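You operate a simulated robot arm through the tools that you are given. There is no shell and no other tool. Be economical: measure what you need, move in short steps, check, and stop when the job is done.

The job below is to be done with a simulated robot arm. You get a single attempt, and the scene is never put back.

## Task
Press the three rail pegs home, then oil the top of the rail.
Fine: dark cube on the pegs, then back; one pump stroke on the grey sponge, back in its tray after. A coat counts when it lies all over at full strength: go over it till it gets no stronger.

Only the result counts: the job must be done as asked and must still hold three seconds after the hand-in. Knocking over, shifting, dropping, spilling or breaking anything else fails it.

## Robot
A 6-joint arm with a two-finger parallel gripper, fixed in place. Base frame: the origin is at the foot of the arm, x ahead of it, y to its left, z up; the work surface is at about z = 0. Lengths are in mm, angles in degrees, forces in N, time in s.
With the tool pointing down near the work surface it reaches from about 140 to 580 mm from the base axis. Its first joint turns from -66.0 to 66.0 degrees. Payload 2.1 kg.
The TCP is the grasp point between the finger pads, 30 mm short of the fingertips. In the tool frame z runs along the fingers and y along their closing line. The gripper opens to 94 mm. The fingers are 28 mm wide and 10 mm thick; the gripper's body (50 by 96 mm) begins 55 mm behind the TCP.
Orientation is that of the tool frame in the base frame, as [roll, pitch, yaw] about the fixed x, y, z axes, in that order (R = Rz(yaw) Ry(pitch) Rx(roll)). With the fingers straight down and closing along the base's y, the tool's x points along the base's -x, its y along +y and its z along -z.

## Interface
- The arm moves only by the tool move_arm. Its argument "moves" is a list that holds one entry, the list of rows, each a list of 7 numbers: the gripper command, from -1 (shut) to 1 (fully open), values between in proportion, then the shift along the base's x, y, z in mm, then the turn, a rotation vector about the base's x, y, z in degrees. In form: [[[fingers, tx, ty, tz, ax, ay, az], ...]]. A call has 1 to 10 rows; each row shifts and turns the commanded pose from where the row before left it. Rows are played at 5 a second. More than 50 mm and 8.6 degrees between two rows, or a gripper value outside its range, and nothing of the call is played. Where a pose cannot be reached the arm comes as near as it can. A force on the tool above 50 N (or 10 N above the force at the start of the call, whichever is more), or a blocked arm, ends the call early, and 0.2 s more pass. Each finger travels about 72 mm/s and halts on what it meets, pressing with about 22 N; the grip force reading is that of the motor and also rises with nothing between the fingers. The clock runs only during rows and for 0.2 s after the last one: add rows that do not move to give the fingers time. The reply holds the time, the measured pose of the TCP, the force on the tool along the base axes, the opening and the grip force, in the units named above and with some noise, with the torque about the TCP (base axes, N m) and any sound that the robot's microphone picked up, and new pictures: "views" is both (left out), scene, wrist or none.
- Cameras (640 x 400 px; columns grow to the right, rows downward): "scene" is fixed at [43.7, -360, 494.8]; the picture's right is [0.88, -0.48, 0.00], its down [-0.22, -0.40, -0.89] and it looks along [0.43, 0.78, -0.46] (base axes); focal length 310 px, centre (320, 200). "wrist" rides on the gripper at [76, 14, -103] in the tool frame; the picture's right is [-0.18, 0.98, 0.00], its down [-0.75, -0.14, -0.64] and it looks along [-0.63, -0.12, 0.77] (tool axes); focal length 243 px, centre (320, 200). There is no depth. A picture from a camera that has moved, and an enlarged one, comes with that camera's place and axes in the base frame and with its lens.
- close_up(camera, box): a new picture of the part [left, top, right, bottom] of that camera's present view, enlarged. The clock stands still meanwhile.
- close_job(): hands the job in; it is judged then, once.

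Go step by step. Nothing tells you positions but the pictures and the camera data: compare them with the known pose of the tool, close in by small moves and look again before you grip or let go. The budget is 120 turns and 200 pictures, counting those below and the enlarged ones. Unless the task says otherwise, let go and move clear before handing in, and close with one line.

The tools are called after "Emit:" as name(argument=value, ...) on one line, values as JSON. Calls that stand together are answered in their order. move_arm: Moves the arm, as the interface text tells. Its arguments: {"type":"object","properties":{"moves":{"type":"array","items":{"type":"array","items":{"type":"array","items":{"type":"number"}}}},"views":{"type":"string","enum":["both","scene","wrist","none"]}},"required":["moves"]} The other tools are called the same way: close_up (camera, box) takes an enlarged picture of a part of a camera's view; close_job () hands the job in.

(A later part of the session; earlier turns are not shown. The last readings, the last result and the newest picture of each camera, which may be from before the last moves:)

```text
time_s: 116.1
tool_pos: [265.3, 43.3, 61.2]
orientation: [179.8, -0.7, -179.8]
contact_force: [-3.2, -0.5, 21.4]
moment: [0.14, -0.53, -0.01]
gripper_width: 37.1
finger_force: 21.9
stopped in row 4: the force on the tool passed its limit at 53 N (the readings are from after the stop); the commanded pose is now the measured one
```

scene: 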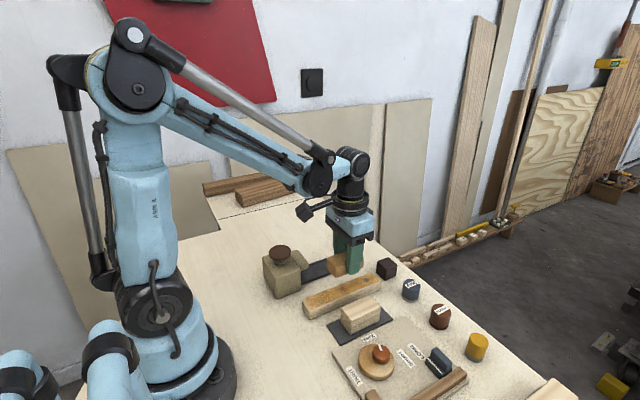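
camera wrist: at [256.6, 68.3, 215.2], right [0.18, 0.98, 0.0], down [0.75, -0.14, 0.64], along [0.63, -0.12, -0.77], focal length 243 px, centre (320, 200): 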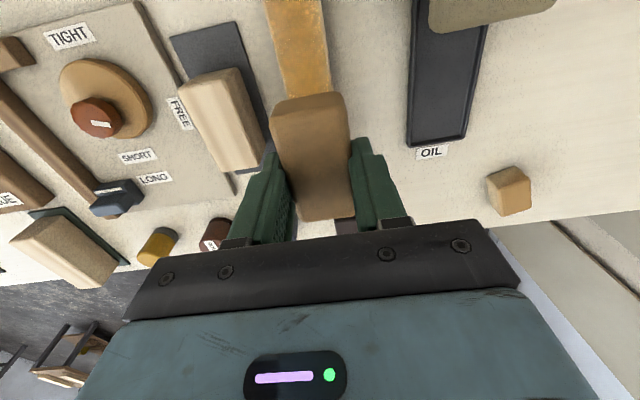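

Lift clear and inspect the coat.

Emit:
move_arm(moves=[[[-1, 0, 0, 5, 0, 0, 0], [-1, 0, 5, 35, 0.2, -0.6, 0], [-1, 0, 0, 15, 0, 0, 0], [-1, 40, 0, 0, 0, 0, 0], [-1, 40, 0, 0, 0, 0, 0], [-1, 0, 45, 0, 0, 0, 0], [-1, 0, 45, 0, 0, 0, 0], [-1, 0, 0, 0, 0, 0, 0]]])

Emit:
close_up(camera="scene", box=[290, 255, 390, 325])

Emit:
close_up(camera="wrist", box=[120, 0, 320, 240])

```text
time_s: 117.9
tool_pos: [345.9, 140.6, 113.5]
orientation: [179.5, -0.1, -179.8]
contact_force: [0.8, -0.1, -0.1]
moment: [-0.01, 0.01, 0.0]
gripper_width: 36.8
finger_force: 21.9
camera wrist: at [270.1, 154.3, 215.2], right [0.18, 0.98, 0.01], down [0.75, -0.14, 0.64], along [0.63, -0.11, -0.77], focal length 243 px, centre (320, 200)
```

scene: 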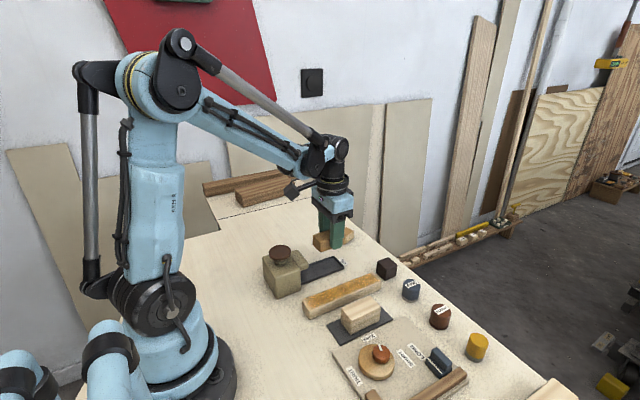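
wrist: 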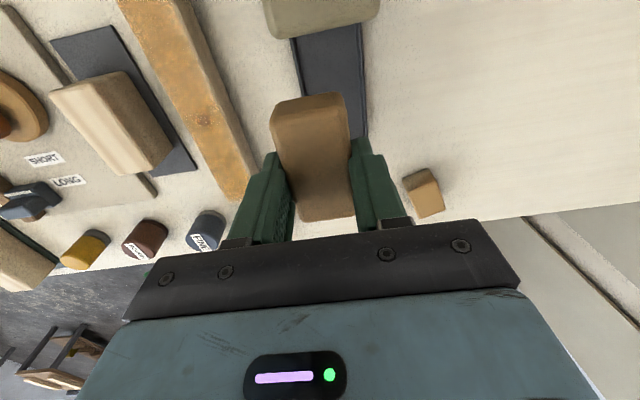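

```text
5.71 times, centred on (340, 290) of scene
camera zoom: at [43.7, -359.9, 494.8], right [0.88, -0.48, 0.0], down [-0.22, -0.4, -0.89], along [0.43, 0.78, -0.46], focal length 1772 px, centre (206, -314)
```

zoom: 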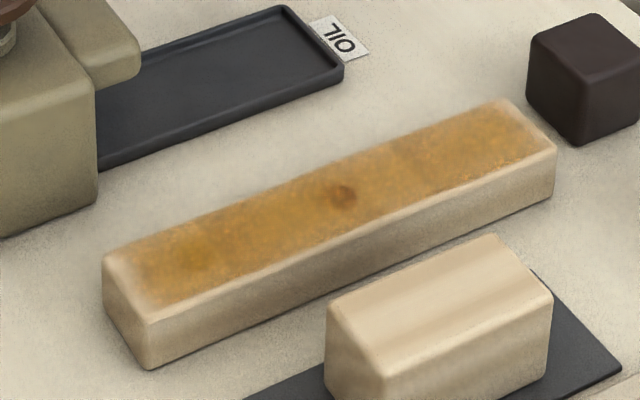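

```text
1.67 times, centred on (220, 120) of wrist
camera zoom: at [270.1, 154.3, 215.2], right [0.18, 0.98, 0.01], down [0.75, -0.14, 0.64], along [0.63, -0.11, -0.77], focal length 404 px, centre (487, 333)
```

zoom: 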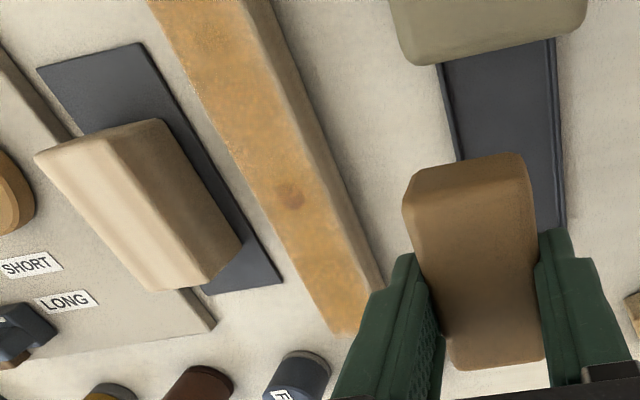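

The coat is nearly uniform. Zoom closer on both views to judge the edges.

Emit:
close_up(camera="wrist", box=[180, 80, 270, 200])

Emit:
close_up(camera="scene", box=[298, 285, 348, 325])

Emit:
close_up(camera="scene", box=[338, 265, 393, 305])

```text
3.33 times, centred on (225, 140) of wrist
camera zoom: at [270.1, 154.3, 215.2], right [0.18, 0.98, 0.01], down [0.75, -0.14, 0.64], along [0.63, -0.11, -0.77], focal length 809 px, centre (637, 400)
```

zoom: 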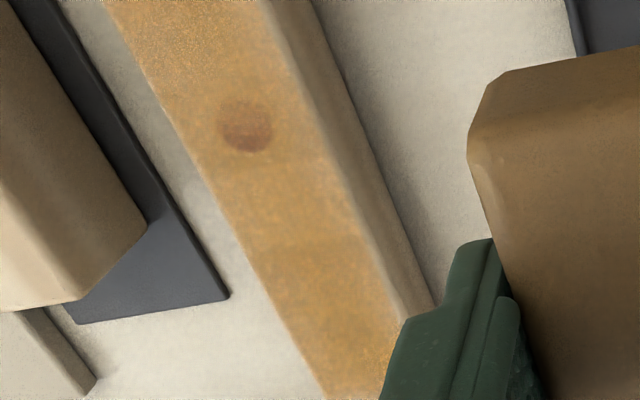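

```text
10.00 times, centred on (323, 305) of scene
camera zoom: at [43.7, -359.9, 494.8], right [0.88, -0.48, 0.0], down [-0.22, -0.4, -0.89], along [0.43, 0.78, -0.46], focal length 3100 px, centre (290, -850)
```

zoom: 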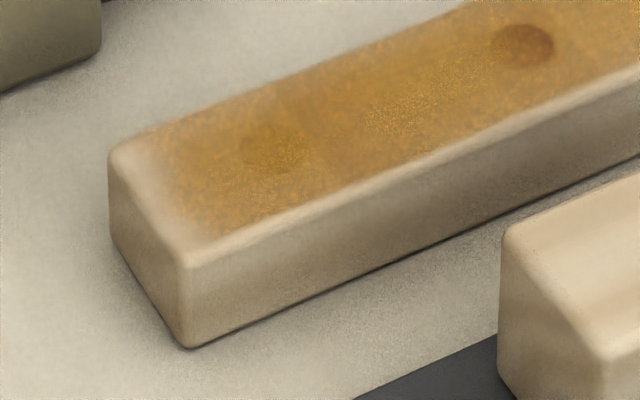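

```text
10.00 times, centred on (366, 285) of scene
camera zoom: at [43.7, -359.9, 494.8], right [0.88, -0.48, 0.0], down [-0.22, -0.4, -0.89], along [0.43, 0.78, -0.46], focal length 3100 px, centre (-135, -650)
```

zoom: 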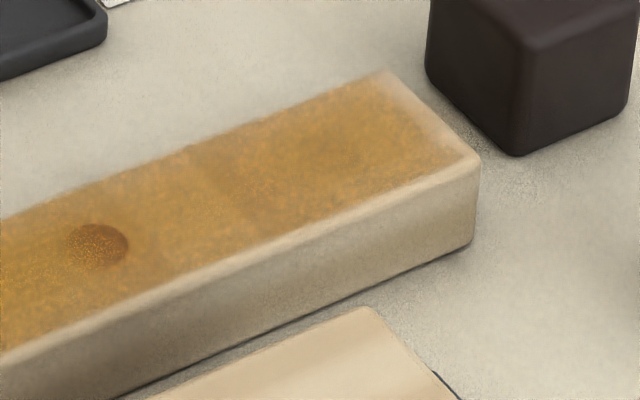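

The far half is slightly lighter and both ends fade over the last several mm. I'll go back for more scrubbing, far half first.

Emit:
move_arm(moves=[[[-1, 13, -44, 0, -0.4, 0, 0], [-1, 13, -44, 0, 0, 0, 0], [-1, 0, 0, -30, 0, 0, 0], [-1, 0, 0, -19, 0, 0, 0], [-1, 0, 0, -2, 0, 0, 0], [-1, 0, 0, 0, 0, 0, 0]]], views="none")

Emit:
move_arm(moves=[[[-1, 0, 0, -0.5, 0, 0, 0], [-1, 0, 0, 0, 0, 0, 0]]], views="none")

Emit:
move_arm(moves=[[[-1, 0, 0, -0.4, 0, 0, 0], [-1, 0, 0, 0, 0, 0, 0]]], views="none")

```text
time_s: 119.3
tool_pos: [371.1, 51.8, 62.0]
orientation: [179.9, -0.1, -179.7]
contact_force: [-0.2, 0.2, 0.8]
moment: [-0.04, 0.0, -0.04]
gripper_width: 37.0
finger_force: 22.2
```

```text
time_s: 119.9
tool_pos: [371.6, 51.6, 61.8]
orientation: [-180.0, -0.1, -179.7]
contact_force: [0.2, -0.2, -0.2]
moment: [-0.02, 0.0, 0.0]
gripper_width: 37.2
finger_force: 21.9
```

```text
time_s: 120.5
tool_pos: [371.6, 50.6, 62.6]
orientation: [179.9, -0.1, -179.9]
contact_force: [-0.2, 0.1, -0.8]
moment: [0.02, 0.01, 0.0]
gripper_width: 36.9
finger_force: 21.3
```

Emit:
move_arm(moves=[[[-1, 0, 0, -0.5, 0, 0, 0], [-1, 0, 0, 0, 0, 0, 0]]], views="none")

Emit:
move_arm(moves=[[[-1, 0, 0, -0.3, 0, 0, 0], [-1, 0, 0, 0, 0, 0, 0]]], views="none")

Emit:
move_arm(moves=[[[-1, 0, 0, -0.3, 0, 0, 0], [-1, 0, 0, 0, 0, 0, 0]]], views="none")

```text
time_s: 121.1
tool_pos: [371.0, 51.2, 61.8]
orientation: [-179.9, -0.1, -179.8]
contact_force: [1.0, 0.1, -0.2]
moment: [0.03, -0.03, -0.01]
gripper_width: 36.7
finger_force: 22.2
```

```text
time_s: 121.7
tool_pos: [370.8, 50.7, 62.2]
orientation: [180.0, -0.2, -179.8]
contact_force: [0.0, -0.4, -0.2]
moment: [0.03, 0.02, -0.03]
gripper_width: 36.6
finger_force: 21.8
```

```text
time_s: 122.3
tool_pos: [371.7, 51.4, 60.8]
orientation: [179.9, -0.2, -179.8]
contact_force: [0.3, 0.4, -0.2]
moment: [0.01, 0.03, -0.01]
gripper_width: 37.1
finger_force: 22.1
```

Emit:
move_arm(moves=[[[-1, 0, 0, -0.4, 0, 0, 0], [-1, 0, 0, 0, 0, 0, 0]]], views="none")

Emit:
move_arm(moves=[[[-1, 0, 0, -0.3, 0, 0, 0], [-1, 0, 0, 0, 0, 0, 0]]], views="none")

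```text
time_s: 122.9
tool_pos: [370.0, 52.0, 60.5]
orientation: [180.0, 0.0, -179.8]
contact_force: [-0.3, -0.1, -0.7]
moment: [0.0, 0.01, -0.01]
gripper_width: 37.1
finger_force: 21.8
```

```text
time_s: 123.5
tool_pos: [371.1, 50.1, 61.4]
orientation: [179.9, 0.0, -179.8]
contact_force: [0.4, -0.7, 0.8]
moment: [0.04, 0.03, 0.03]
gripper_width: 36.9
finger_force: 21.7
```

Emit:
move_arm(moves=[[[-1, 0, 0, -0.3, 0, 0, 0], [-1, 0, 0, 0, 0, 0, 0]]], views="none")

Emit:
move_arm(moves=[[[-1, 0, 0, -0.2, 0, 0, 0], [-1, 0, 0, 0, 0, 0, 0]]], views="none")

```text
time_s: 124.1
tool_pos: [370.9, 50.2, 60.6]
orientation: [-180.0, -0.1, -179.8]
contact_force: [0.5, 0.1, 0.7]
moment: [0.02, 0.02, 0.0]
gripper_width: 36.7
finger_force: 22.1
```

```text
time_s: 124.7
tool_pos: [371.3, 49.7, 60.7]
orientation: [-179.9, -0.2, -179.9]
contact_force: [-0.5, 0.2, -0.4]
moment: [-0.01, -0.01, 0.0]
gripper_width: 36.8
finger_force: 21.9
```

Emit:
move_arm(moves=[[[-1, 0, 0, -0.4, 0, 0, 0], [-1, 0, 0, 0, 0, 0, 0]]], views="none")

Emit:
move_arm(moves=[[[-1, 0, 0, -0.3, 0, 0, 0], [-1, 0, 0, 0, 0, 0, 0]]], views="wrist")

Emit:
close_up(camera="scene", box=[320, 240, 400, 300])

```text
time_s: 125.3
tool_pos: [370.9, 49.8, 60.5]
orientation: [-179.9, 0.0, -179.8]
contact_force: [-0.7, -2.3, 6.6]
moment: [-0.08, 0.25, 0.05]
gripper_width: 36.8
finger_force: 22.2
```

```text
time_s: 125.9
tool_pos: [371.8, 49.7, 61.2]
orientation: [-180.0, -0.1, -179.9]
contact_force: [-0.3, -1.3, 27.1]
moment: [-0.07, 0.27, -0.03]
gripper_width: 37.1
finger_force: 22.2
camera wrist: at [295.4, 65.0, 162.5], right [0.18, 0.98, 0.0], down [0.75, -0.14, 0.64], along [0.63, -0.12, -0.77], focal length 243 px, centre (320, 200)
```

wrist: 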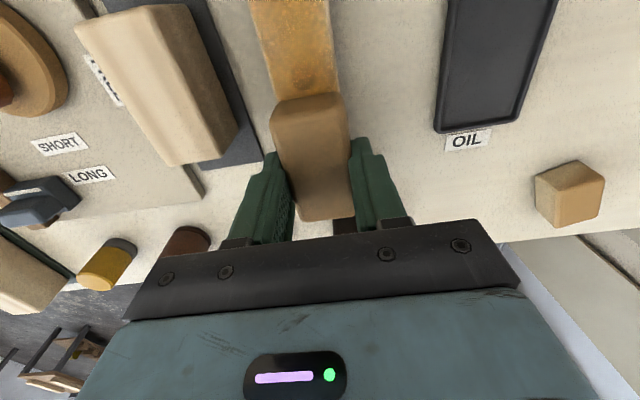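

```text
6.67 times, centred on (360, 270) of scene
camera zoom: at [43.6, -360.0, 494.8], right [0.88, -0.48, 0.0], down [-0.22, -0.4, -0.89], along [0.43, 0.78, -0.46], focal length 2067 px, centre (53, -267)
```

zoom: 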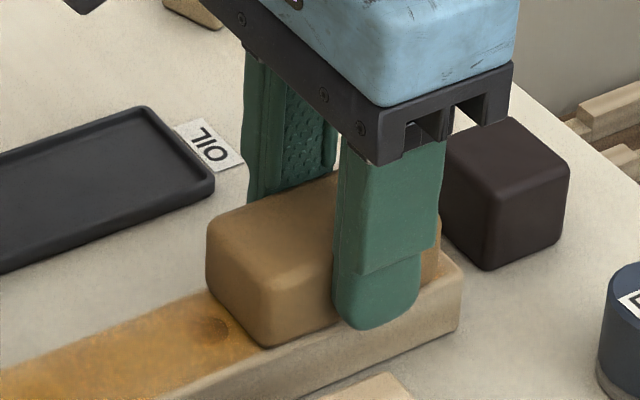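

Contact 27 N and roughly level. Scrub the far half.

Emit:
move_arm(moves=[[[-1, 10, 2, 0, 0, 0, 0], [-1, 12, 0, 0, 0, 0, 0], [-1, -12, 0, 0, 0, 0, 0], [-1, -12, 0, 0, 0, 0, 0], [-1, 12, 0, 0, 0, 0, 0], [-1, 12, 0, 0, 0, 0, 0]]], views="none")

Emit:
move_arm(moves=[[[-1, -12, -3, 0, 0, 0, 0], [-1, -12, -3, 0, 0, 0, 0], [-1, 12, 0, 0, 0, 0, 0], [-1, 12, 0, 0, 0, 0, 0], [-1, -12, 0, 0, 0, 0, 0], [-1, -12, 0, 0, 0, 0, 0]]], views="none")

Emit:
move_arm(moves=[[[-1, 12, 0, 0, 0, 0, 0], [-1, 12, 0, 0, 0, 0, 0], [-1, -12, 4, 0, 0, 0, 0], [-1, -12, 4, 0, 0, 0, 0], [-1, 12, 4, 0, 0, 0, 0], [-1, 12, 0, 0, 0, 0, 0]]], views="none")

```text
time_s: 127.3
tool_pos: [392.2, 50.9, 60.6]
orientation: [-180.0, -0.2, -179.8]
contact_force: [-12.1, 2.2, 32.8]
moment: [0.01, 0.55, -0.04]
gripper_width: 36.9
finger_force: 21.5
```

```text
time_s: 128.7
tool_pos: [367.5, 46.0, 60.1]
orientation: [-180.0, -0.2, -179.8]
contact_force: [1.2, 0.1, 3.5]
moment: [0.01, -0.08, -0.01]
gripper_width: 36.9
finger_force: 21.9
```

```text
time_s: 130.1
tool_pos: [391.7, 58.3, 61.9]
orientation: [-180.0, -0.1, -179.8]
contact_force: [-5.4, -0.4, 14.5]
moment: [-0.04, 0.1, -0.03]
gripper_width: 36.8
finger_force: 22.0
```

Contact persists. A further round with slightly more press, including reaching a little past the end.

Emit:
move_arm(moves=[[[-1, 4, 0, -0.1, 0, 0, 0], [-1, -14, 0, 0, 0, 0, 0], [-1, 14, 0, 0, 0, 0, 0], [-1, -14, -4, 0, 0, 0, 0], [-1, 14, 0, 0, 0, 0, 0], [-1, -14, -4, 0, 0, 0, 0], [-1, 14, 0, 0, 0, 0, 0]]], views="none")

Emit:
move_arm(moves=[[[-1, -14, -4, -0.05, 0, 0, 0], [-1, 14, 0, 0, 0, 0, 0], [-1, -14, -3, 0, 0, 0, 0], [-1, 14, 0, 0, 0, 0, 0], [-1, -14, 0, 0, 0, 0, 0], [-1, -14, 0, 0, 0, 0, 0]]], views="none")

Emit:
move_arm(moves=[[[-1, -10, 0, -0.05, 0, 0, 0], [-1, -12, 0, 0, 0, 0, 0], [-1, -12, 0, 0, 0, 0, 0], [-1, -12, 0, 0, 0, 0, 0]]], views="scene")

Emit:
close_up(camera="scene", box=[338, 265, 393, 305])

```text
time_s: 131.7
tool_pos: [396.5, 50.2, 59.9]
orientation: [180.0, 0.0, -179.7]
contact_force: [-3.3, -0.6, 8.3]
moment: [0.01, 0.1, 0.0]
gripper_width: 37.1
finger_force: 22.5
```

```text
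time_s: 133.1
tool_pos: [369.3, 43.8, 61.2]
orientation: [179.9, -0.1, -179.8]
contact_force: [3.8, -0.8, 6.6]
moment: [0.01, -0.13, -0.01]
gripper_width: 36.9
finger_force: 22.1
```

```text
time_s: 134.1
tool_pos: [323.6, 46.1, 60.5]
orientation: [179.9, -0.1, -179.8]
contact_force: [3.4, -0.3, 8.3]
moment: [0.0, -0.12, -0.05]
gripper_width: 36.8
finger_force: 22.4
```

scene: 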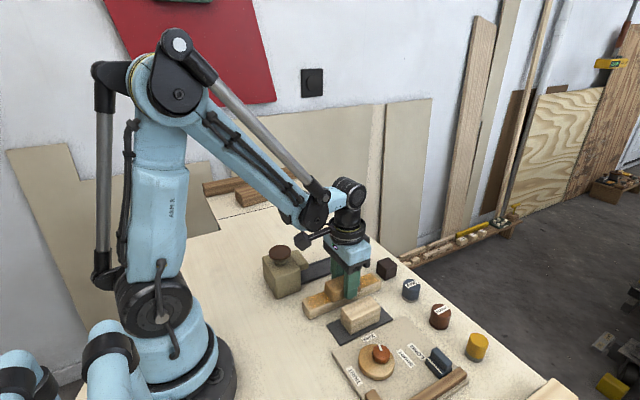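

```text
10.00 times, centred on (366, 285) of scene
camera zoom: at [43.7, -360.0, 494.8], right [0.88, -0.48, 0.0], down [-0.22, -0.4, -0.89], along [0.43, 0.78, -0.46], focal length 3100 px, centre (-135, -650)
```

zoom: 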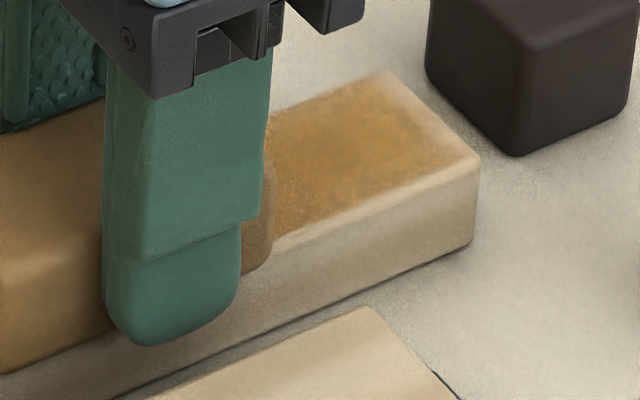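

Far half is stronger; the edge fade looks constant. Now more passes on the near half.

Emit:
move_arm(moves=[[[-1, -12, 0, 0, 0, 0, 0], [-1, -12, 0, 0, 0, 0, 0], [-1, -12, 0, 0, 0, 0, 0], [-1, -12, 0, 0, 0, 0, 0], [-1, -8, 0, 0, 0, 0, 0]]], views="none")

Emit:
move_arm(moves=[[[-1, 12, 2, 0, 0, 0, 0], [-1, -12, 2, 0, 0, 0, 0], [-1, 12, 2, 0, 0, 0, 0], [-1, -14, 2, 0, 0, 0, 0]]], views="none")

Emit:
move_arm(moves=[[[-1, 12, 2, 0, 0, 0, 0], [-1, -12, 2, 0, 0, 0, 0], [-1, 12, 2, 0, 0, 0, 0], [-1, -12, 0, 0, 0, 0, 0]]], views="none")

```text
time_s: 135.3
tool_pos: [268.3, 43.6, 60.1]
orientation: [180.0, 0.1, -179.8]
contact_force: [13.3, 0.3, 36.5]
moment: [0.12, -0.11, -0.02]
gripper_width: 36.6
finger_force: 21.9
```

```text
time_s: 135.6
tool_pos: [269.7, 44.1, 59.8]
orientation: [-179.9, -0.6, -179.9]
contact_force: [-3.5, 0.0, 22.1]
moment: [0.13, -0.61, 0.02]
gripper_width: 36.8
finger_force: 21.9
stopped in row 1: the force on the tool passed its limit at 64 N (the readings are from after the stop); the commanded pose is now the measured one
```

```text
time_s: 136.3
tool_pos: [273.0, 47.4, 59.1]
orientation: [-179.8, -0.8, -179.9]
contact_force: [-3.1, -0.1, 22.3]
moment: [0.11, -0.54, -0.01]
gripper_width: 37.6
finger_force: 22.2
stopped in row 3: the force on the tool passed its limit at 61 N (the readings are from after the stop); the commanded pose is now the measured one
```

Too much force on +x strokes here; ease 0.35 mm, level, and continue.

Emit:
move_arm(moves=[[[-1, 0, 0, 0.5, 0, -0.7, 0], [-1, 0, 0, 0, 0, 0, 0]]], views="none")

Emit:
move_arm(moves=[[[-1, -10, 0, 0, 0, 0, 0], [-1, 10, 2, 0, 0, 0, 0], [-1, -12, 0, 0, 0, 0, 0], [-1, 12, 2, 0, 0, 0, 0]]], views="none")

Emit:
move_arm(moves=[[[-1, -12, 2, 0, 0, 0, 0], [-1, 12, 0, 0, 0, 0, 0], [-1, -12, 2, 0, 0, 0, 0], [-1, 12, 2, 0, 0, 0, 0]]], views="none")

```text
time_s: 136.9
tool_pos: [274.2, 47.5, 60.9]
orientation: [-179.8, 0.2, -179.9]
contact_force: [0.7, 0.8, 19.3]
moment: [0.15, 0.62, -0.04]
gripper_width: 37.4
finger_force: 21.6
```

```text
time_s: 137.9
tool_pos: [272.9, 51.6, 60.1]
orientation: [-179.8, 0.0, -179.9]
contact_force: [-0.3, 0.5, 1.1]
moment: [0.06, 0.05, 0.03]
gripper_width: 37.2
finger_force: 21.9
```

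```text
time_s: 138.9
tool_pos: [272.9, 57.1, 60.0]
orientation: [-179.9, -0.1, -179.7]
contact_force: [-3.1, 0.2, 11.3]
moment: [0.04, 0.24, 0.03]
gripper_width: 37.1
finger_force: 22.0
```

Contact is moderate now. Continue with small extra press, working the near end and then out along the +y lane.

Emit:
move_arm(moves=[[[-1, -12, 1, -0.1, 0, 0, 0], [-1, 12, 0, 0, 0, 0, 0], [-1, -15, 0, 0, 0, 0, 0], [-1, 12, 0, 0, 0, 0, 0], [-1, -12, -3, 0, 0, 0, 0], [-1, 12, 0, 0, 0, 0, 0]]], views="none")

Emit:
move_arm(moves=[[[-1, -12, -3, -0.05, 0, 0, 0], [-1, 12, 0, 0, 0, 0, 0], [-1, -12, -3, 0, 0, 0, 0], [-1, 12, 0, 0, 0, 0, 0], [-1, -12, -3, 0, 0, 0, 0], [-1, 12, 0, 0, 0, 0, 0]]], views="none")

Emit:
move_arm(moves=[[[-1, 12, 3, 0, 0, 0, 0], [-1, 12, 3, 0, 0, 0, 0], [-1, 12, 3, 0, 0, 0, 0], [-1, 12, 2, 0, 0, 0, 0], [-1, 12, 0, 0, 0, 0, 0]]], views="scene")

Emit:
close_up(camera="scene", box=[298, 285, 348, 325])

```text
time_s: 140.3
tool_pos: [271.0, 55.4, 61.3]
orientation: [-179.6, -0.1, -179.8]
contact_force: [-3.1, -0.1, 6.2]
moment: [0.06, 0.13, 0.02]
gripper_width: 37.5
finger_force: 21.9
```

```text
time_s: 141.7
tool_pos: [263.0, 46.1, 59.6]
orientation: [-179.8, -0.5, -179.9]
contact_force: [-2.7, -0.2, 20.4]
moment: [0.09, -0.51, 0.03]
gripper_width: 37.3
finger_force: 22.3
stopped in row 6: the force on the tool passed its limit at 60 N (the readings are from after the stop); the commanded pose is now the measured one
```

```text
time_s: 142.9
tool_pos: [323.0, 56.7, 59.9]
orientation: [-179.8, -0.4, -179.7]
contact_force: [-7.5, 0.3, 21.3]
moment: [-0.04, -0.01, -0.03]
gripper_width: 37.4
finger_force: 22.5
```

scene: 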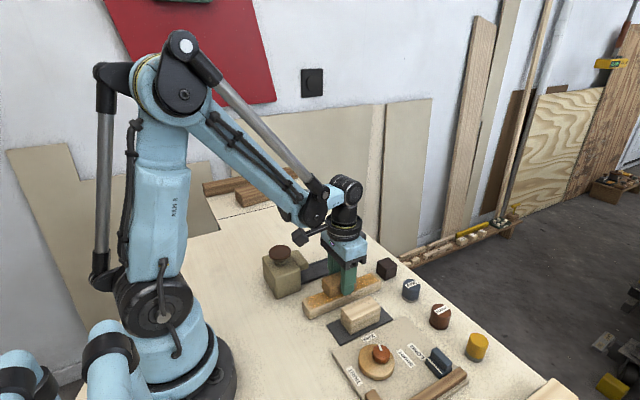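

```text
10.00 times, centred on (323, 305) of scene
camera zoom: at [43.6, -360.0, 494.8], right [0.88, -0.48, 0.0], down [-0.22, -0.4, -0.89], along [0.43, 0.78, -0.46], focal length 3100 px, centre (290, -850)
```

zoom: 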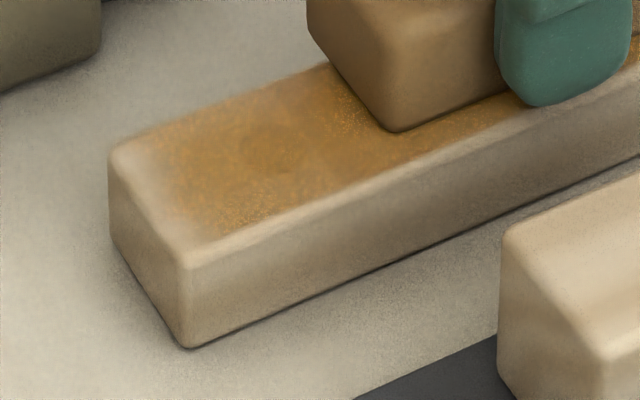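

Much stronger now. The last ~6 mm at the near end still fades; I'll drag outward over it (only −x strokes, lifting for returns) to see if it improves.

Emit:
move_arm(moves=[[[-1, -10, -4, 0.1, 0, -0.4, 0], [-1, -12, -4, 0, 0, 0, 0], [-1, -14, 0, 0, 0, 0, 0], [-1, -14, 0, 0, 0, 0, 0]]], views="none")

Emit:
move_arm(moves=[[[-1, -12, 0, 0, 0, 0, 0], [-1, -10, 0, 0, 0, 0, 0], [-1, -8, 0, 0, 0, 0, 0]]], views="none")

```text
time_s: 143.9
tool_pos: [275.0, 49.4, 59.6]
orientation: [-179.8, 0.0, -179.8]
contact_force: [8.3, -0.9, 23.2]
moment: [0.12, 0.29, -0.04]
gripper_width: 37.2
finger_force: 22.0
```

```text
time_s: 144.7
tool_pos: [242.6, 48.5, 60.2]
orientation: [-179.9, 0.0, -179.8]
contact_force: [7.8, 0.4, 21.1]
moment: [0.08, -0.39, -0.03]
gripper_width: 37.5
finger_force: 22.0
```

Emit:
move_arm(moves=[[[-1, 0, 0, 3, 0, 0, 0], [-1, 32, 8, 0, 0, 0, 0], [-1, 0, 0, -3, 0, 0, 0], [-1, -10, 0, 0, 0, 0, 0], [-1, -12, 0, 0, 0, 0, 0], [-1, -10, 0, 0, 0, 0, 0]]], views="none")

Emit:
move_arm(moves=[[[-1, 0, 0, 3, 0, 0, 0], [-1, 32, -13, 0, 0, 0, 0], [-1, 0, 0, -3, 0, 0, 0], [-1, -10, 0, 0, 0, 0, 0], [-1, -12, 0, 0, 0, 0, 0], [-1, -10, 0, 0, 0, 0, 0]]], views="none")

Emit:
move_arm(moves=[[[-1, 0, 0, 3, 0, 0, 0], [-1, 32, 6, 0, 0, 0, 0], [-1, 0, 0, -3, 0, 0, 0], [-1, -10, 0, 0, 0, 0, 0], [-1, -12, 0, 0, 0, 0, 0], [-1, -10, 0, 0, 0, 0, 0]]], views="none")

```text
time_s: 146.1
tool_pos: [244.0, 56.6, 60.7]
orientation: [-179.8, 0.0, -179.9]
contact_force: [12.8, -0.2, 30.4]
moment: [0.04, -0.56, 0.03]
gripper_width: 37.2
finger_force: 22.0
```

```text
time_s: 147.5
tool_pos: [243.4, 44.3, 60.3]
orientation: [-179.8, -0.2, -179.8]
contact_force: [0.8, -0.4, 1.1]
moment: [0.01, -0.03, -0.01]
gripper_width: 37.4
finger_force: 22.3
```

```text
time_s: 148.9
tool_pos: [242.4, 50.4, 59.2]
orientation: [-179.8, 0.0, -179.8]
contact_force: [3.4, -0.8, 10.3]
moment: [0.08, -0.17, -0.05]
gripper_width: 37.4
finger_force: 21.8
```

Emit:
move_arm(moves=[[[-1, 0, 0, 3, 0, 0, 0], [-1, 32, -6, 0, 0, 0, 0], [-1, 0, 0, -3.3, 0, 0, 0], [-1, -10, 0, 0, 0, 0, 0], [-1, -12, 0, 0, 0, 0, 0], [-1, -10, 0, 0, 0, 0, 0]]], views="none")

Emit:
move_arm(moves=[[[-1, 0, 0, 4, 0, 0, 0], [-1, 0, 6, 40, 0, 0, 0], [-1, 0, 0, 8, 0, 0, 0], [-1, 40, 0, 0, 0, 0, 0], [-1, 40, 0, 0, 0, 0, 0], [-1, 0, 0, 0, 0, 0, 0]]], views="wrist")

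Emit:
close_up(camera="scene", box=[298, 285, 348, 325])

Emit:
close_up(camera="scene", box=[338, 265, 393, 305])

```text
time_s: 149.9
tool_pos: [271.3, 45.4, 60.8]
orientation: [-179.8, 0.3, -179.9]
contact_force: [-0.6, -1.1, 21.3]
moment: [0.1, 0.36, -0.02]
gripper_width: 37.3
finger_force: 22.2
stopped in row 4: the force on the tool passed its limit at 51 N (the readings are from after the stop); the commanded pose is now the measured one
```

```text
time_s: 151.3
tool_pos: [351.1, 50.6, 111.3]
orientation: [-179.8, 0.3, -179.8]
contact_force: [-0.5, 0.1, -0.7]
moment: [0.02, 0.03, -0.01]
gripper_width: 37.2
finger_force: 21.7
camera wrist: at [273.8, 64.5, 213.1], right [0.18, 0.98, 0.0], down [0.75, -0.14, 0.65], along [0.63, -0.12, -0.76], focal length 243 px, centre (320, 200)
```

wrist: 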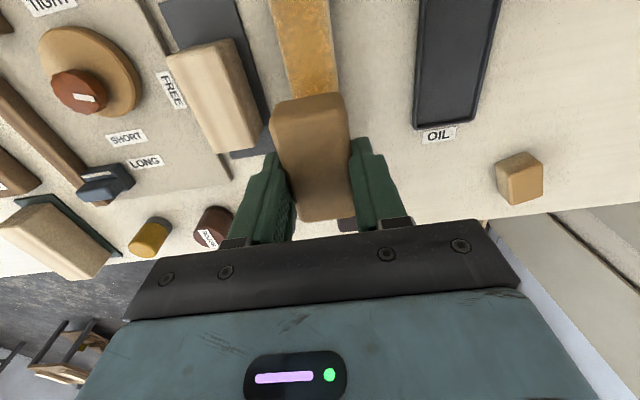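

```text
10.00 times, centred on (323, 305) of scene
camera zoom: at [43.7, -360.0, 494.8], right [0.88, -0.48, 0.0], down [-0.22, -0.4, -0.89], along [0.43, 0.78, -0.46], focal length 3100 px, centre (290, -850)
```

zoom: 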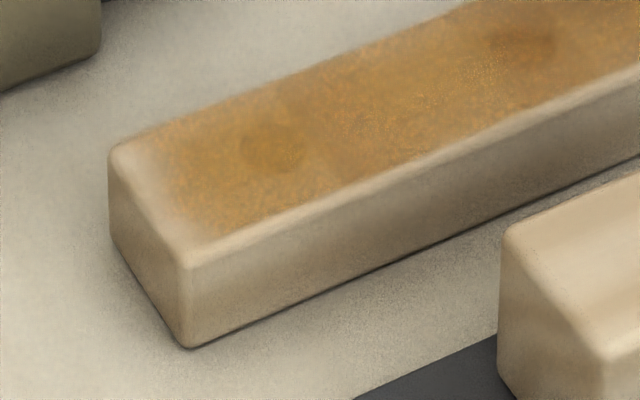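

```text
10.00 times, centred on (366, 285) of scene
camera zoom: at [43.7, -360.0, 494.8], right [0.88, -0.48, 0.0], down [-0.22, -0.4, -0.89], along [0.43, 0.78, -0.46], focal length 3100 px, centre (-135, -650)
```

zoom: 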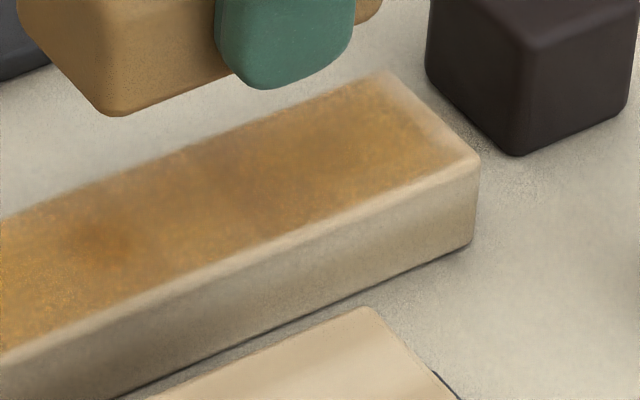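

The edge fade hasn't changed, so it's just the rounded edge. The far end is a touch lighter than the middle, so I'll do outward drags there.

Emit:
move_arm(moves=[[[-1, 16, 2, -30, 0, 0.3, 0], [-1, 0, 0, -18, 0, 0, 0], [-1, 0, 0, -1, 0, 0, 0], [-1, 0, 0, 0, 0, 0, 0]]], views="none")

Emit:
move_arm(moves=[[[-1, 0, 0, -0.6, 0, 0, 0], [-1, 0, 0, 0, 0, 0, 0]]], views="none")

Emit:
move_arm(moves=[[[-1, 0, 0, -0.5, 0, 0, 0], [-1, 0, 0, 0, 0, 0, 0]]], views="none")

Emit:
move_arm(moves=[[[-1, 0, 0, -0.4, 0, 0, 0], [-1, 0, 0, 0, 0, 0, 0]]], views="none")

```text
time_s: 152.3
tool_pos: [367.0, 52.3, 63.5]
orientation: [-179.9, -0.1, -179.8]
contact_force: [0.0, 0.5, -0.2]
moment: [0.02, 0.01, 0.01]
gripper_width: 37.0
finger_force: 22.1
```

```text
time_s: 152.9
tool_pos: [367.3, 53.1, 62.6]
orientation: [-179.8, 0.0, -179.9]
contact_force: [-0.4, 0.4, 0.5]
moment: [-0.03, 0.01, 0.02]
gripper_width: 37.2
finger_force: 22.1
```

```text
time_s: 153.5
tool_pos: [367.2, 53.0, 61.8]
orientation: [-179.8, -0.1, -179.8]
contact_force: [-0.5, -0.4, -0.3]
moment: [-0.04, -0.01, -0.04]
gripper_width: 37.2
finger_force: 21.9
```

```text
time_s: 154.1
tool_pos: [365.9, 52.5, 61.0]
orientation: [-179.8, -0.1, -179.7]
contact_force: [-0.7, 0.5, -0.5]
moment: [0.01, 0.01, 0.01]
gripper_width: 37.4
finger_force: 22.0
```

Emit:
move_arm(moves=[[[-1, 0, 0, -0.4, 0, 0, 0], [-1, 0, 0, 0, 0, 0, 0]]], views="none")

Emit:
move_arm(moves=[[[-1, 0, 0, -0.3, 0, 0, 0], [-1, 0, 0, 0, 0, 0, 0]]], views="none")

Emit:
move_arm(moves=[[[-1, 0, 0, -0.3, 0, 0, 0], [-1, 0, 0, 0, 0, 0, 0]]], views="none")

```text
time_s: 154.7
tool_pos: [367.3, 52.3, 61.2]
orientation: [-179.8, 0.1, -179.7]
contact_force: [0.0, 0.8, 1.7]
moment: [0.03, -0.15, -0.03]
gripper_width: 36.9
finger_force: 21.7
```

```text
time_s: 155.3
tool_pos: [366.5, 53.8, 60.4]
orientation: [-179.7, -0.1, -179.9]
contact_force: [-4.1, 0.1, 19.3]
moment: [0.0, -0.18, -0.02]
gripper_width: 37.2
finger_force: 21.7
```

```text
time_s: 155.9
tool_pos: [367.6, 53.1, 60.6]
orientation: [-179.8, 0.0, -179.8]
contact_force: [-0.9, 0.1, 24.7]
moment: [0.07, -0.08, 0.02]
gripper_width: 37.3
finger_force: 22.0
```

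Contact is level at about 25 N. Outward drags on several lanes.

Emit:
move_arm(moves=[[[-1, 10, 0, 0, 0, 0, 0], [-1, 10, 0, 0, 0, 0, 0], [-1, 9, 0, 0, 0, 0, 0], [-1, -10, 3, 0, 0, 0, 0], [-1, -14, 3, 0, 0, 0, 0], [-1, 12, 0, 0, 0, 0, 0], [-1, 12, 0, 0, 0, 0, 0]]], views="none")

Emit:
move_arm(moves=[[[-1, -12, 0, -0.05, 0, 0, 0], [-1, -12, 0, 0, 0, 0, 0], [-1, 12, 0, 0, 0, 0, 0], [-1, 12, 0, 0, 0, 0, 0], [-1, -12, -4, 0, 0, 0, 0], [-1, -12, -4, 0, 0, 0, 0], [-1, 12, -4, 0, 0, 0, 0], [-1, 12, 0, 0, 0, 0, 0]]], views="none")

Emit:
move_arm(moves=[[[-1, -12, 0, -0.05, 0, 0, 0], [-1, -12, 0, 0, 0, 0, 0], [-1, 12, 0, 0, 0, 0, 0], [-1, 12, 0, 0, 0, 0, 0], [-1, -12, 3, 0, 0, 0, 0], [-1, -12, 0, 0, 0, 0, 0], [-1, 12, 0, 0, 0, 0, 0], [-1, 12, 0, 0, 0, 0, 0]]], views="none")

```text
time_s: 157.5
tool_pos: [395.2, 58.6, 59.8]
orientation: [-179.9, 0.0, -179.8]
contact_force: [-0.4, 0.0, 1.5]
moment: [0.01, 0.0, -0.01]
gripper_width: 37.2
finger_force: 21.8
```

```text
time_s: 159.3
tool_pos: [395.5, 46.6, 58.7]
orientation: [-179.8, -0.2, -179.8]
contact_force: [-7.8, -1.4, 18.6]
moment: [0.11, 0.32, 0.08]
gripper_width: 37.5
finger_force: 21.8
```

```text
time_s: 161.1
tool_pos: [395.6, 49.6, 60.2]
orientation: [-179.8, -0.1, -179.8]
contact_force: [-0.2, 0.5, -0.5]
moment: [0.02, 0.01, -0.01]
gripper_width: 37.4
finger_force: 21.9
```

One more pressed set on the +y lane, then a full run down the rail.

Emit:
move_arm(moves=[[[-1, -12, 4, -0.25, 0, 0, 0], [-1, -12, 4, 0, 0, 0, 0], [-1, 12, 0, 0, 0, 0, 0], [-1, 12, 0, 0, 0, 0, 0], [-1, -12, 0, 0, 0, 0, 0], [-1, -12, 0, 0, 0, 0, 0]]], views="none")

Emit:
move_arm(moves=[[[-1, -12, 0, 0, 0, 0, 0], [-1, -12, 0, 0, 0, 0, 0], [-1, -12, 0, 0, 0, 0, 0], [-1, -12, 0, 0, 0, 0, 0]]], views="none")

Emit:
move_arm(moves=[[[-1, -12, 0, 0, 0, 0, 0], [-1, -12, 0, 0, 0, 0, 0], [-1, -12, 0, 0, 0, 0, 0], [-1, -12, 0, 0, 0, 0, 0], [-1, -8, 0, 0, 0, 0, 0]]], views="none")

```text
time_s: 162.5
tool_pos: [371.7, 57.8, 61.1]
orientation: [-179.8, -0.1, -179.9]
contact_force: [-0.2, -0.3, -0.5]
moment: [-0.01, -0.01, 0.01]
gripper_width: 37.4
finger_force: 22.2
```

```text
time_s: 163.5
tool_pos: [325.4, 59.2, 61.3]
orientation: [-179.8, 0.2, -179.8]
contact_force: [10.3, 0.2, 25.2]
moment: [-0.07, 0.02, 0.04]
gripper_width: 37.0
finger_force: 21.5
```

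```text
time_s: 164.7
tool_pos: [269.9, 58.4, 60.7]
orientation: [-179.8, 0.1, -179.8]
contact_force: [10.5, -1.3, 29.3]
moment: [-0.08, -0.39, -0.01]
gripper_width: 37.2
finger_force: 21.6
```

Strong contact. Now a −y lane pass from far to near.

Emit:
move_arm(moves=[[[-1, 0, 0, 6, 0, 0, 0], [-1, 42, -5, 0, 0, 0, 0], [-1, 42, -5, 0, 0, 0, 0], [-1, 40, -4, 0, 0, 0, 0], [-1, 0, 0, -6, 0, 0, 0], [-1, 0, 0, 0, 0, 0, 0]]], views="none")

Emit:
move_arm(moves=[[[-1, -12, 0, -0.2, 0, 0, 0], [-1, -12, 0, 0, 0, 0, 0], [-1, -12, 0, 0, 0, 0, 0]]], views="none")

Emit:
move_arm(moves=[[[-1, -12, 0, 0, 0, 0, 0], [-1, -12, 0, 0, 0, 0, 0], [-1, -12, 0, 0, 0, 0, 0]]], views="none")

Emit:
move_arm(moves=[[[-1, -12, 0, 0, 0, 0, 0], [-1, -12, 0, 0, 0, 0, 0], [-1, -12, 0, 0, 0, 0, 0], [-1, -12, 0, 0, 0, 0, 0], [-1, -8, 0, 0, 0, 0, 0]]], views="none")

```text
time_s: 166.1
tool_pos: [389.8, 44.0, 62.2]
orientation: [-179.8, -0.1, -179.7]
contact_force: [0.1, 1.2, -0.7]
moment: [0.01, 0.0, 0.0]
gripper_width: 37.4
finger_force: 22.5
```

```text
time_s: 166.9
tool_pos: [354.7, 44.5, 60.9]
orientation: [-179.8, 0.0, -179.8]
contact_force: [3.0, -0.5, 8.8]
moment: [0.09, -0.03, 0.0]
gripper_width: 37.4
finger_force: 22.3
```

```text
time_s: 167.7
tool_pos: [319.0, 43.2, 60.8]
orientation: [-179.8, 0.0, -179.8]
contact_force: [4.3, 0.4, 11.0]
moment: [0.07, -0.08, -0.04]
gripper_width: 37.2
finger_force: 21.7
```

```text
time_s: 168.3
tool_pos: [294.6, 45.0, 60.2]
orientation: [-179.8, 0.0, -179.8]
contact_force: [-1.9, 0.9, 20.8]
moment: [0.11, 0.28, -0.05]
gripper_width: 37.1
finger_force: 22.1
stopped in row 3: the force on the tool passed its limit at 52 N (the readings are from after the stop); the commanded pose is now the measured one
```

Emit:
move_arm(moves=[[[-1, -10, 0, 0.15, 0, 0, 0], [-1, -10, 0, 0, 0, 0, 0], [-1, -10, 0, 0, 0, 0, 0]]], views="none")

Emit:
move_arm(moves=[[[-1, 0, 0, 6, 0, 0, 0], [-1, 0, 0, 40, 0, 0, 0], [-1, 0, 0, 8, 0, 0, 0], [-1, 40, 0, 0, 0, 0, 0], [-1, 40, 0, 0, 0, 0, 0], [-1, 0, 45, 0, 0, 0, 0], [-1, 0, 45, 0, 0, 0, 0], [-1, 0, 0, 0, 0, 0, 0]]])

Emit:
close_up(camera="scene", box=[290, 255, 390, 325])

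Emit:
close_up(camera="wrist", box=[120, 0, 270, 200])

```text
time_s: 169.1
tool_pos: [265.9, 45.1, 60.0]
orientation: [-179.8, 0.1, -179.8]
contact_force: [-1.0, -0.2, 0.4]
moment: [0.01, -0.01, 0.02]
gripper_width: 37.2
finger_force: 21.9
```

```text
time_s: 170.9
tool_pos: [346.2, 134.9, 113.8]
orientation: [-179.7, 0.1, -179.8]
contact_force: [-0.6, -1.1, -0.8]
moment: [-0.01, 0.01, 0.0]
gripper_width: 37.4
finger_force: 22.4
camera wrist: at [269.8, 150.3, 214.5], right [0.18, 0.98, 0.0], down [0.75, -0.14, 0.64], along [0.63, -0.12, -0.76], focal length 243 px, centre (320, 200)
```

scene: 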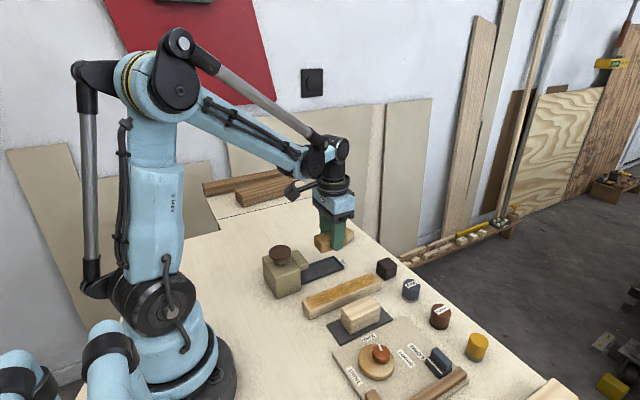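
wrist: 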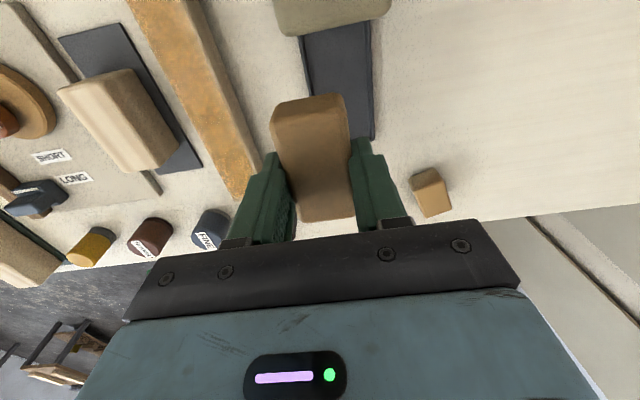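

```text
5.71 times, centred on (340, 290) of scene
camera zoom: at [43.7, -359.9, 494.8], right [0.88, -0.48, 0.0], down [-0.22, -0.4, -0.89], along [0.43, 0.78, -0.46], focal length 1772 px, centre (206, -314)
```

zoom: 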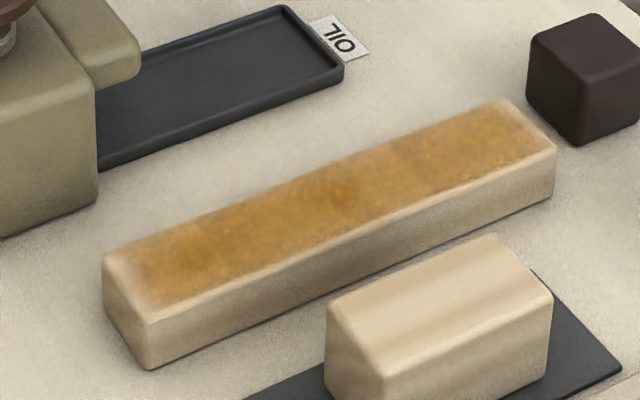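

```text
2.00 times, centred on (195, 100) of wrist
camera zoom: at [269.8, 150.3, 214.5], right [0.18, 0.98, 0.0], down [0.75, -0.14, 0.64], along [0.63, -0.12, -0.76], focal length 485 px, centre (570, 400)
```

zoom: 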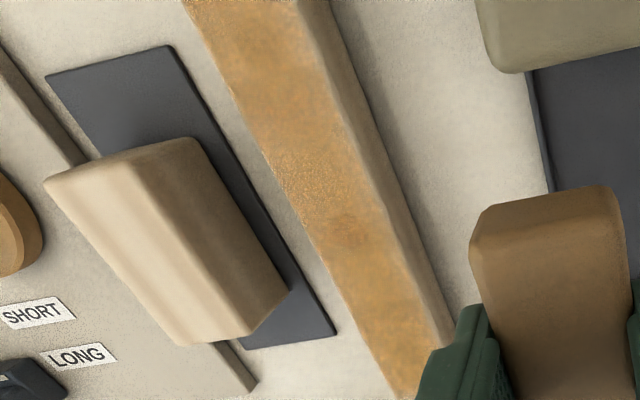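

Looks uniform. Compare the same zooms with the previous ones to make sure it's saturated.

Emit:
close_up(camera="scene", box=[298, 285, 348, 325])

Emit:
close_up(camera="scene", box=[338, 265, 393, 305])

Emit:
close_up(camera="wrist", box=[180, 80, 270, 200])

```text
10.00 times, centred on (323, 305) of scene
camera zoom: at [43.7, -359.9, 494.8], right [0.88, -0.48, 0.0], down [-0.22, -0.4, -0.89], along [0.43, 0.78, -0.46], focal length 3100 px, centre (290, -850)
```

zoom: 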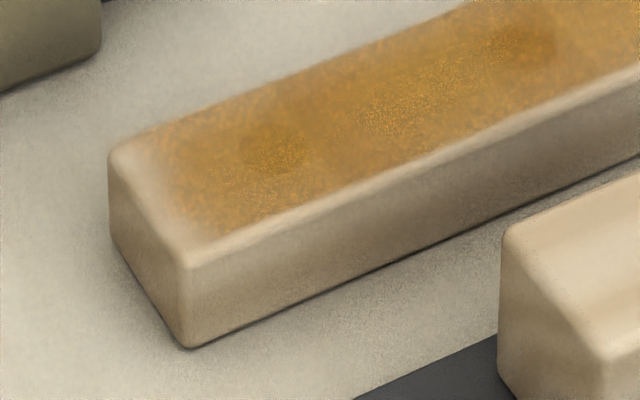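

```text
10.00 times, centred on (366, 285) of scene
camera zoom: at [43.7, -359.9, 494.8], right [0.88, -0.48, 0.0], down [-0.22, -0.4, -0.89], along [0.43, 0.78, -0.46], focal length 3100 px, centre (-135, -650)
```

zoom: 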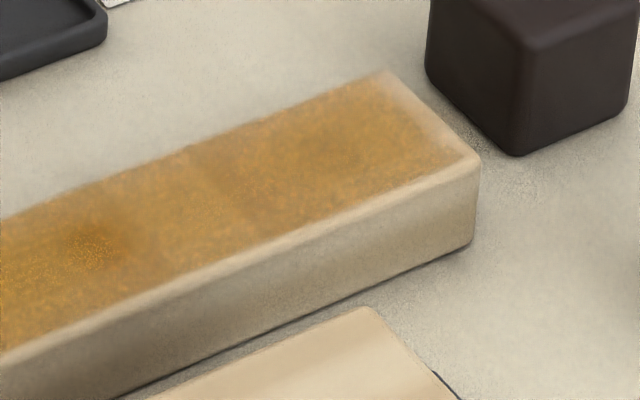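

```text
3.33 times, centred on (225, 140) of wrist
camera zoom: at [269.8, 150.3, 214.5], right [0.18, 0.98, 0.0], down [0.75, -0.14, 0.64], along [0.63, -0.12, -0.76], focal length 809 px, centre (637, 400)
```

zoom: 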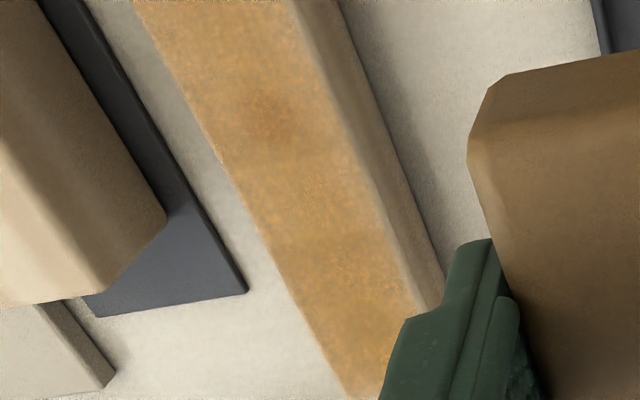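

I'll look at the near end straight from above with the wrist camera, from a safe height.

Emit:
move_arm(moves=[[[-1, 0, 0, 40, 0, 0, 0], [-1, 0, 0, 30, 0, 0, 0], [-1, -40, 0, 0, 0, 0, 0], [-1, -30, 0, 0, 0, 0, 0], [-1, 0, 0, 0, 0, 0, 0]]], views="wrist")

```text
time_s: 172.1
tool_pos: [276.0, 134.5, 184.6]
orientation: [-179.8, 0.2, -179.8]
contact_force: [-0.6, -0.3, 0.5]
moment: [-0.01, -0.01, -0.03]
gripper_width: 37.0
finger_force: 21.7
camera wrist: at [199.6, 149.1, 286.7], right [0.18, 0.98, 0.0], down [0.75, -0.14, 0.64], along [0.63, -0.12, -0.76], focal length 243 px, centre (320, 200)
```

wrist: 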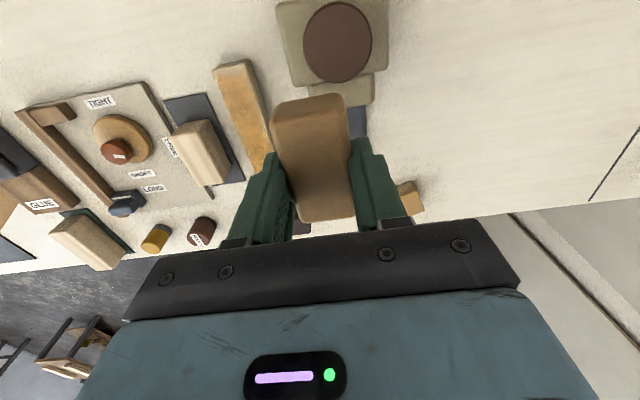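

Emit:
close_up(camera="wrist", box=[205, 50, 285, 130])

```text
5.00 times, centred on (245, 90) of wrist
camera zoom: at [199.6, 149.1, 286.7], right [0.18, 0.98, 0.0], down [0.75, -0.14, 0.64], along [0.63, -0.12, -0.76], focal length 1213 px, centre (695, 750)
```

zoom: 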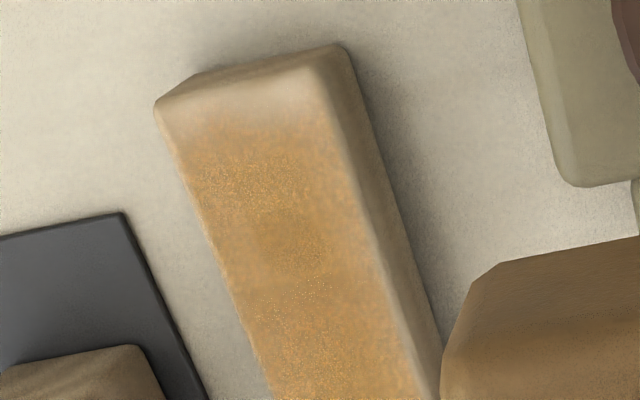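

The near-end fade (~10 mm) resembles the far-end one, but to be sure I'll rub it specifically with the sponge's near edge, tilting the tool 2° so that edge is low.

Emit:
move_arm(moves=[[[-1, 0, -41, 0, 0, -2, 0], [-1, 0, -41, 0, 0, 0, 0], [-1, 0, 0, -45, 0, 0, 0], [-1, 0, 0, -45, 0, 0, 0], [-1, 0, 0, -28, 0, 0, 0], [-1, 0, 0, 0, 0, 0, 0]]], views="none")

Emit:
move_arm(moves=[[[-1, 0, 0, -1.5, 0, 0, 0], [-1, 0, 0, 0, 0, 0, 0]]], views="none")

Emit:
move_arm(moves=[[[-1, 0, 0, -0.6, 0, 0, 0], [-1, 0, 0, 0, 0, 0, 0]]], views="none")

```text
time_s: 173.5
tool_pos: [276.4, 53.5, 64.5]
orientation: [-179.8, 2.2, -179.8]
contact_force: [0.8, 0.2, 0.0]
moment: [0.01, -0.01, 0.0]
gripper_width: 37.2
finger_force: 22.2
```

```text
time_s: 174.1
tool_pos: [274.7, 52.5, 63.7]
orientation: [-179.8, 2.1, -179.8]
contact_force: [0.6, 1.0, 0.1]
moment: [-0.01, -0.03, -0.01]
gripper_width: 37.1
finger_force: 22.1
```

```text
time_s: 174.7
tool_pos: [276.9, 53.1, 62.9]
orientation: [-179.8, 2.1, -179.8]
contact_force: [0.5, -0.2, -0.7]
moment: [-0.01, 0.01, 0.05]
gripper_width: 37.3
finger_force: 21.7
```

Emit:
move_arm(moves=[[[-1, 0, 0, -0.6, 0, 0, 0], [-1, 0, 0, 0, 0, 0, 0]]], views="none")

Emit:
move_arm(moves=[[[-1, 0, 0, -0.4, 0, 0, 0], [-1, 0, 0, 0, 0, 0, 0]]], views="none")

Emit:
move_arm(moves=[[[-1, 0, 0, -0.3, 0, 0, 0], [-1, 0, 0, 0, 0, 0, 0]]], views="none")

```text
time_s: 175.3
tool_pos: [275.5, 52.7, 62.2]
orientation: [-179.8, 2.2, -179.8]
contact_force: [1.2, 0.0, 0.1]
moment: [0.0, 0.03, 0.03]
gripper_width: 37.1
finger_force: 22.3
```

```text
time_s: 175.9
tool_pos: [276.0, 52.7, 62.1]
orientation: [-179.9, 2.2, -179.9]
contact_force: [0.1, -0.1, -0.3]
moment: [-0.01, 0.03, 0.04]
gripper_width: 37.2
finger_force: 22.3
```

```text
time_s: 176.5
tool_pos: [275.3, 53.0, 62.2]
orientation: [-179.8, 2.2, -179.9]
contact_force: [-0.1, 0.5, -0.4]
moment: [0.01, -0.01, -0.04]
gripper_width: 37.0
finger_force: 21.7
```

Emit:
move_arm(moves=[[[-1, 0, 0, -0.4, 0, 0, 0], [-1, 0, 0, 0, 0, 0, 0]]], views="none")

Emit:
move_arm(moves=[[[-1, 0, 0, -0.4, 0, 0, 0], [-1, 0, 0, 0, 0, 0, 0]]], views="none")

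Emit:
move_arm(moves=[[[-1, 0, 0, -0.3, 0, 0, 0], [-1, 0, 0, 0, 0, 0, 0]]], views="none")

```text
time_s: 177.1
tool_pos: [276.0, 53.1, 60.7]
orientation: [-179.8, 2.2, -179.8]
contact_force: [-1.6, -0.5, 11.5]
moment: [0.09, 0.47, 0.0]
gripper_width: 37.0
finger_force: 22.0
```

```text
time_s: 177.7
tool_pos: [275.4, 53.0, 61.2]
orientation: [-179.9, 2.2, -179.9]
contact_force: [0.0, 0.8, 18.8]
moment: [0.13, 0.7, 0.0]
gripper_width: 37.0
finger_force: 22.1
```

```text
time_s: 178.3
tool_pos: [276.3, 52.6, 62.1]
orientation: [-179.8, 2.2, -179.8]
contact_force: [-0.3, 2.6, 21.0]
moment: [0.22, 0.8, -0.08]
gripper_width: 37.3
finger_force: 22.1
```

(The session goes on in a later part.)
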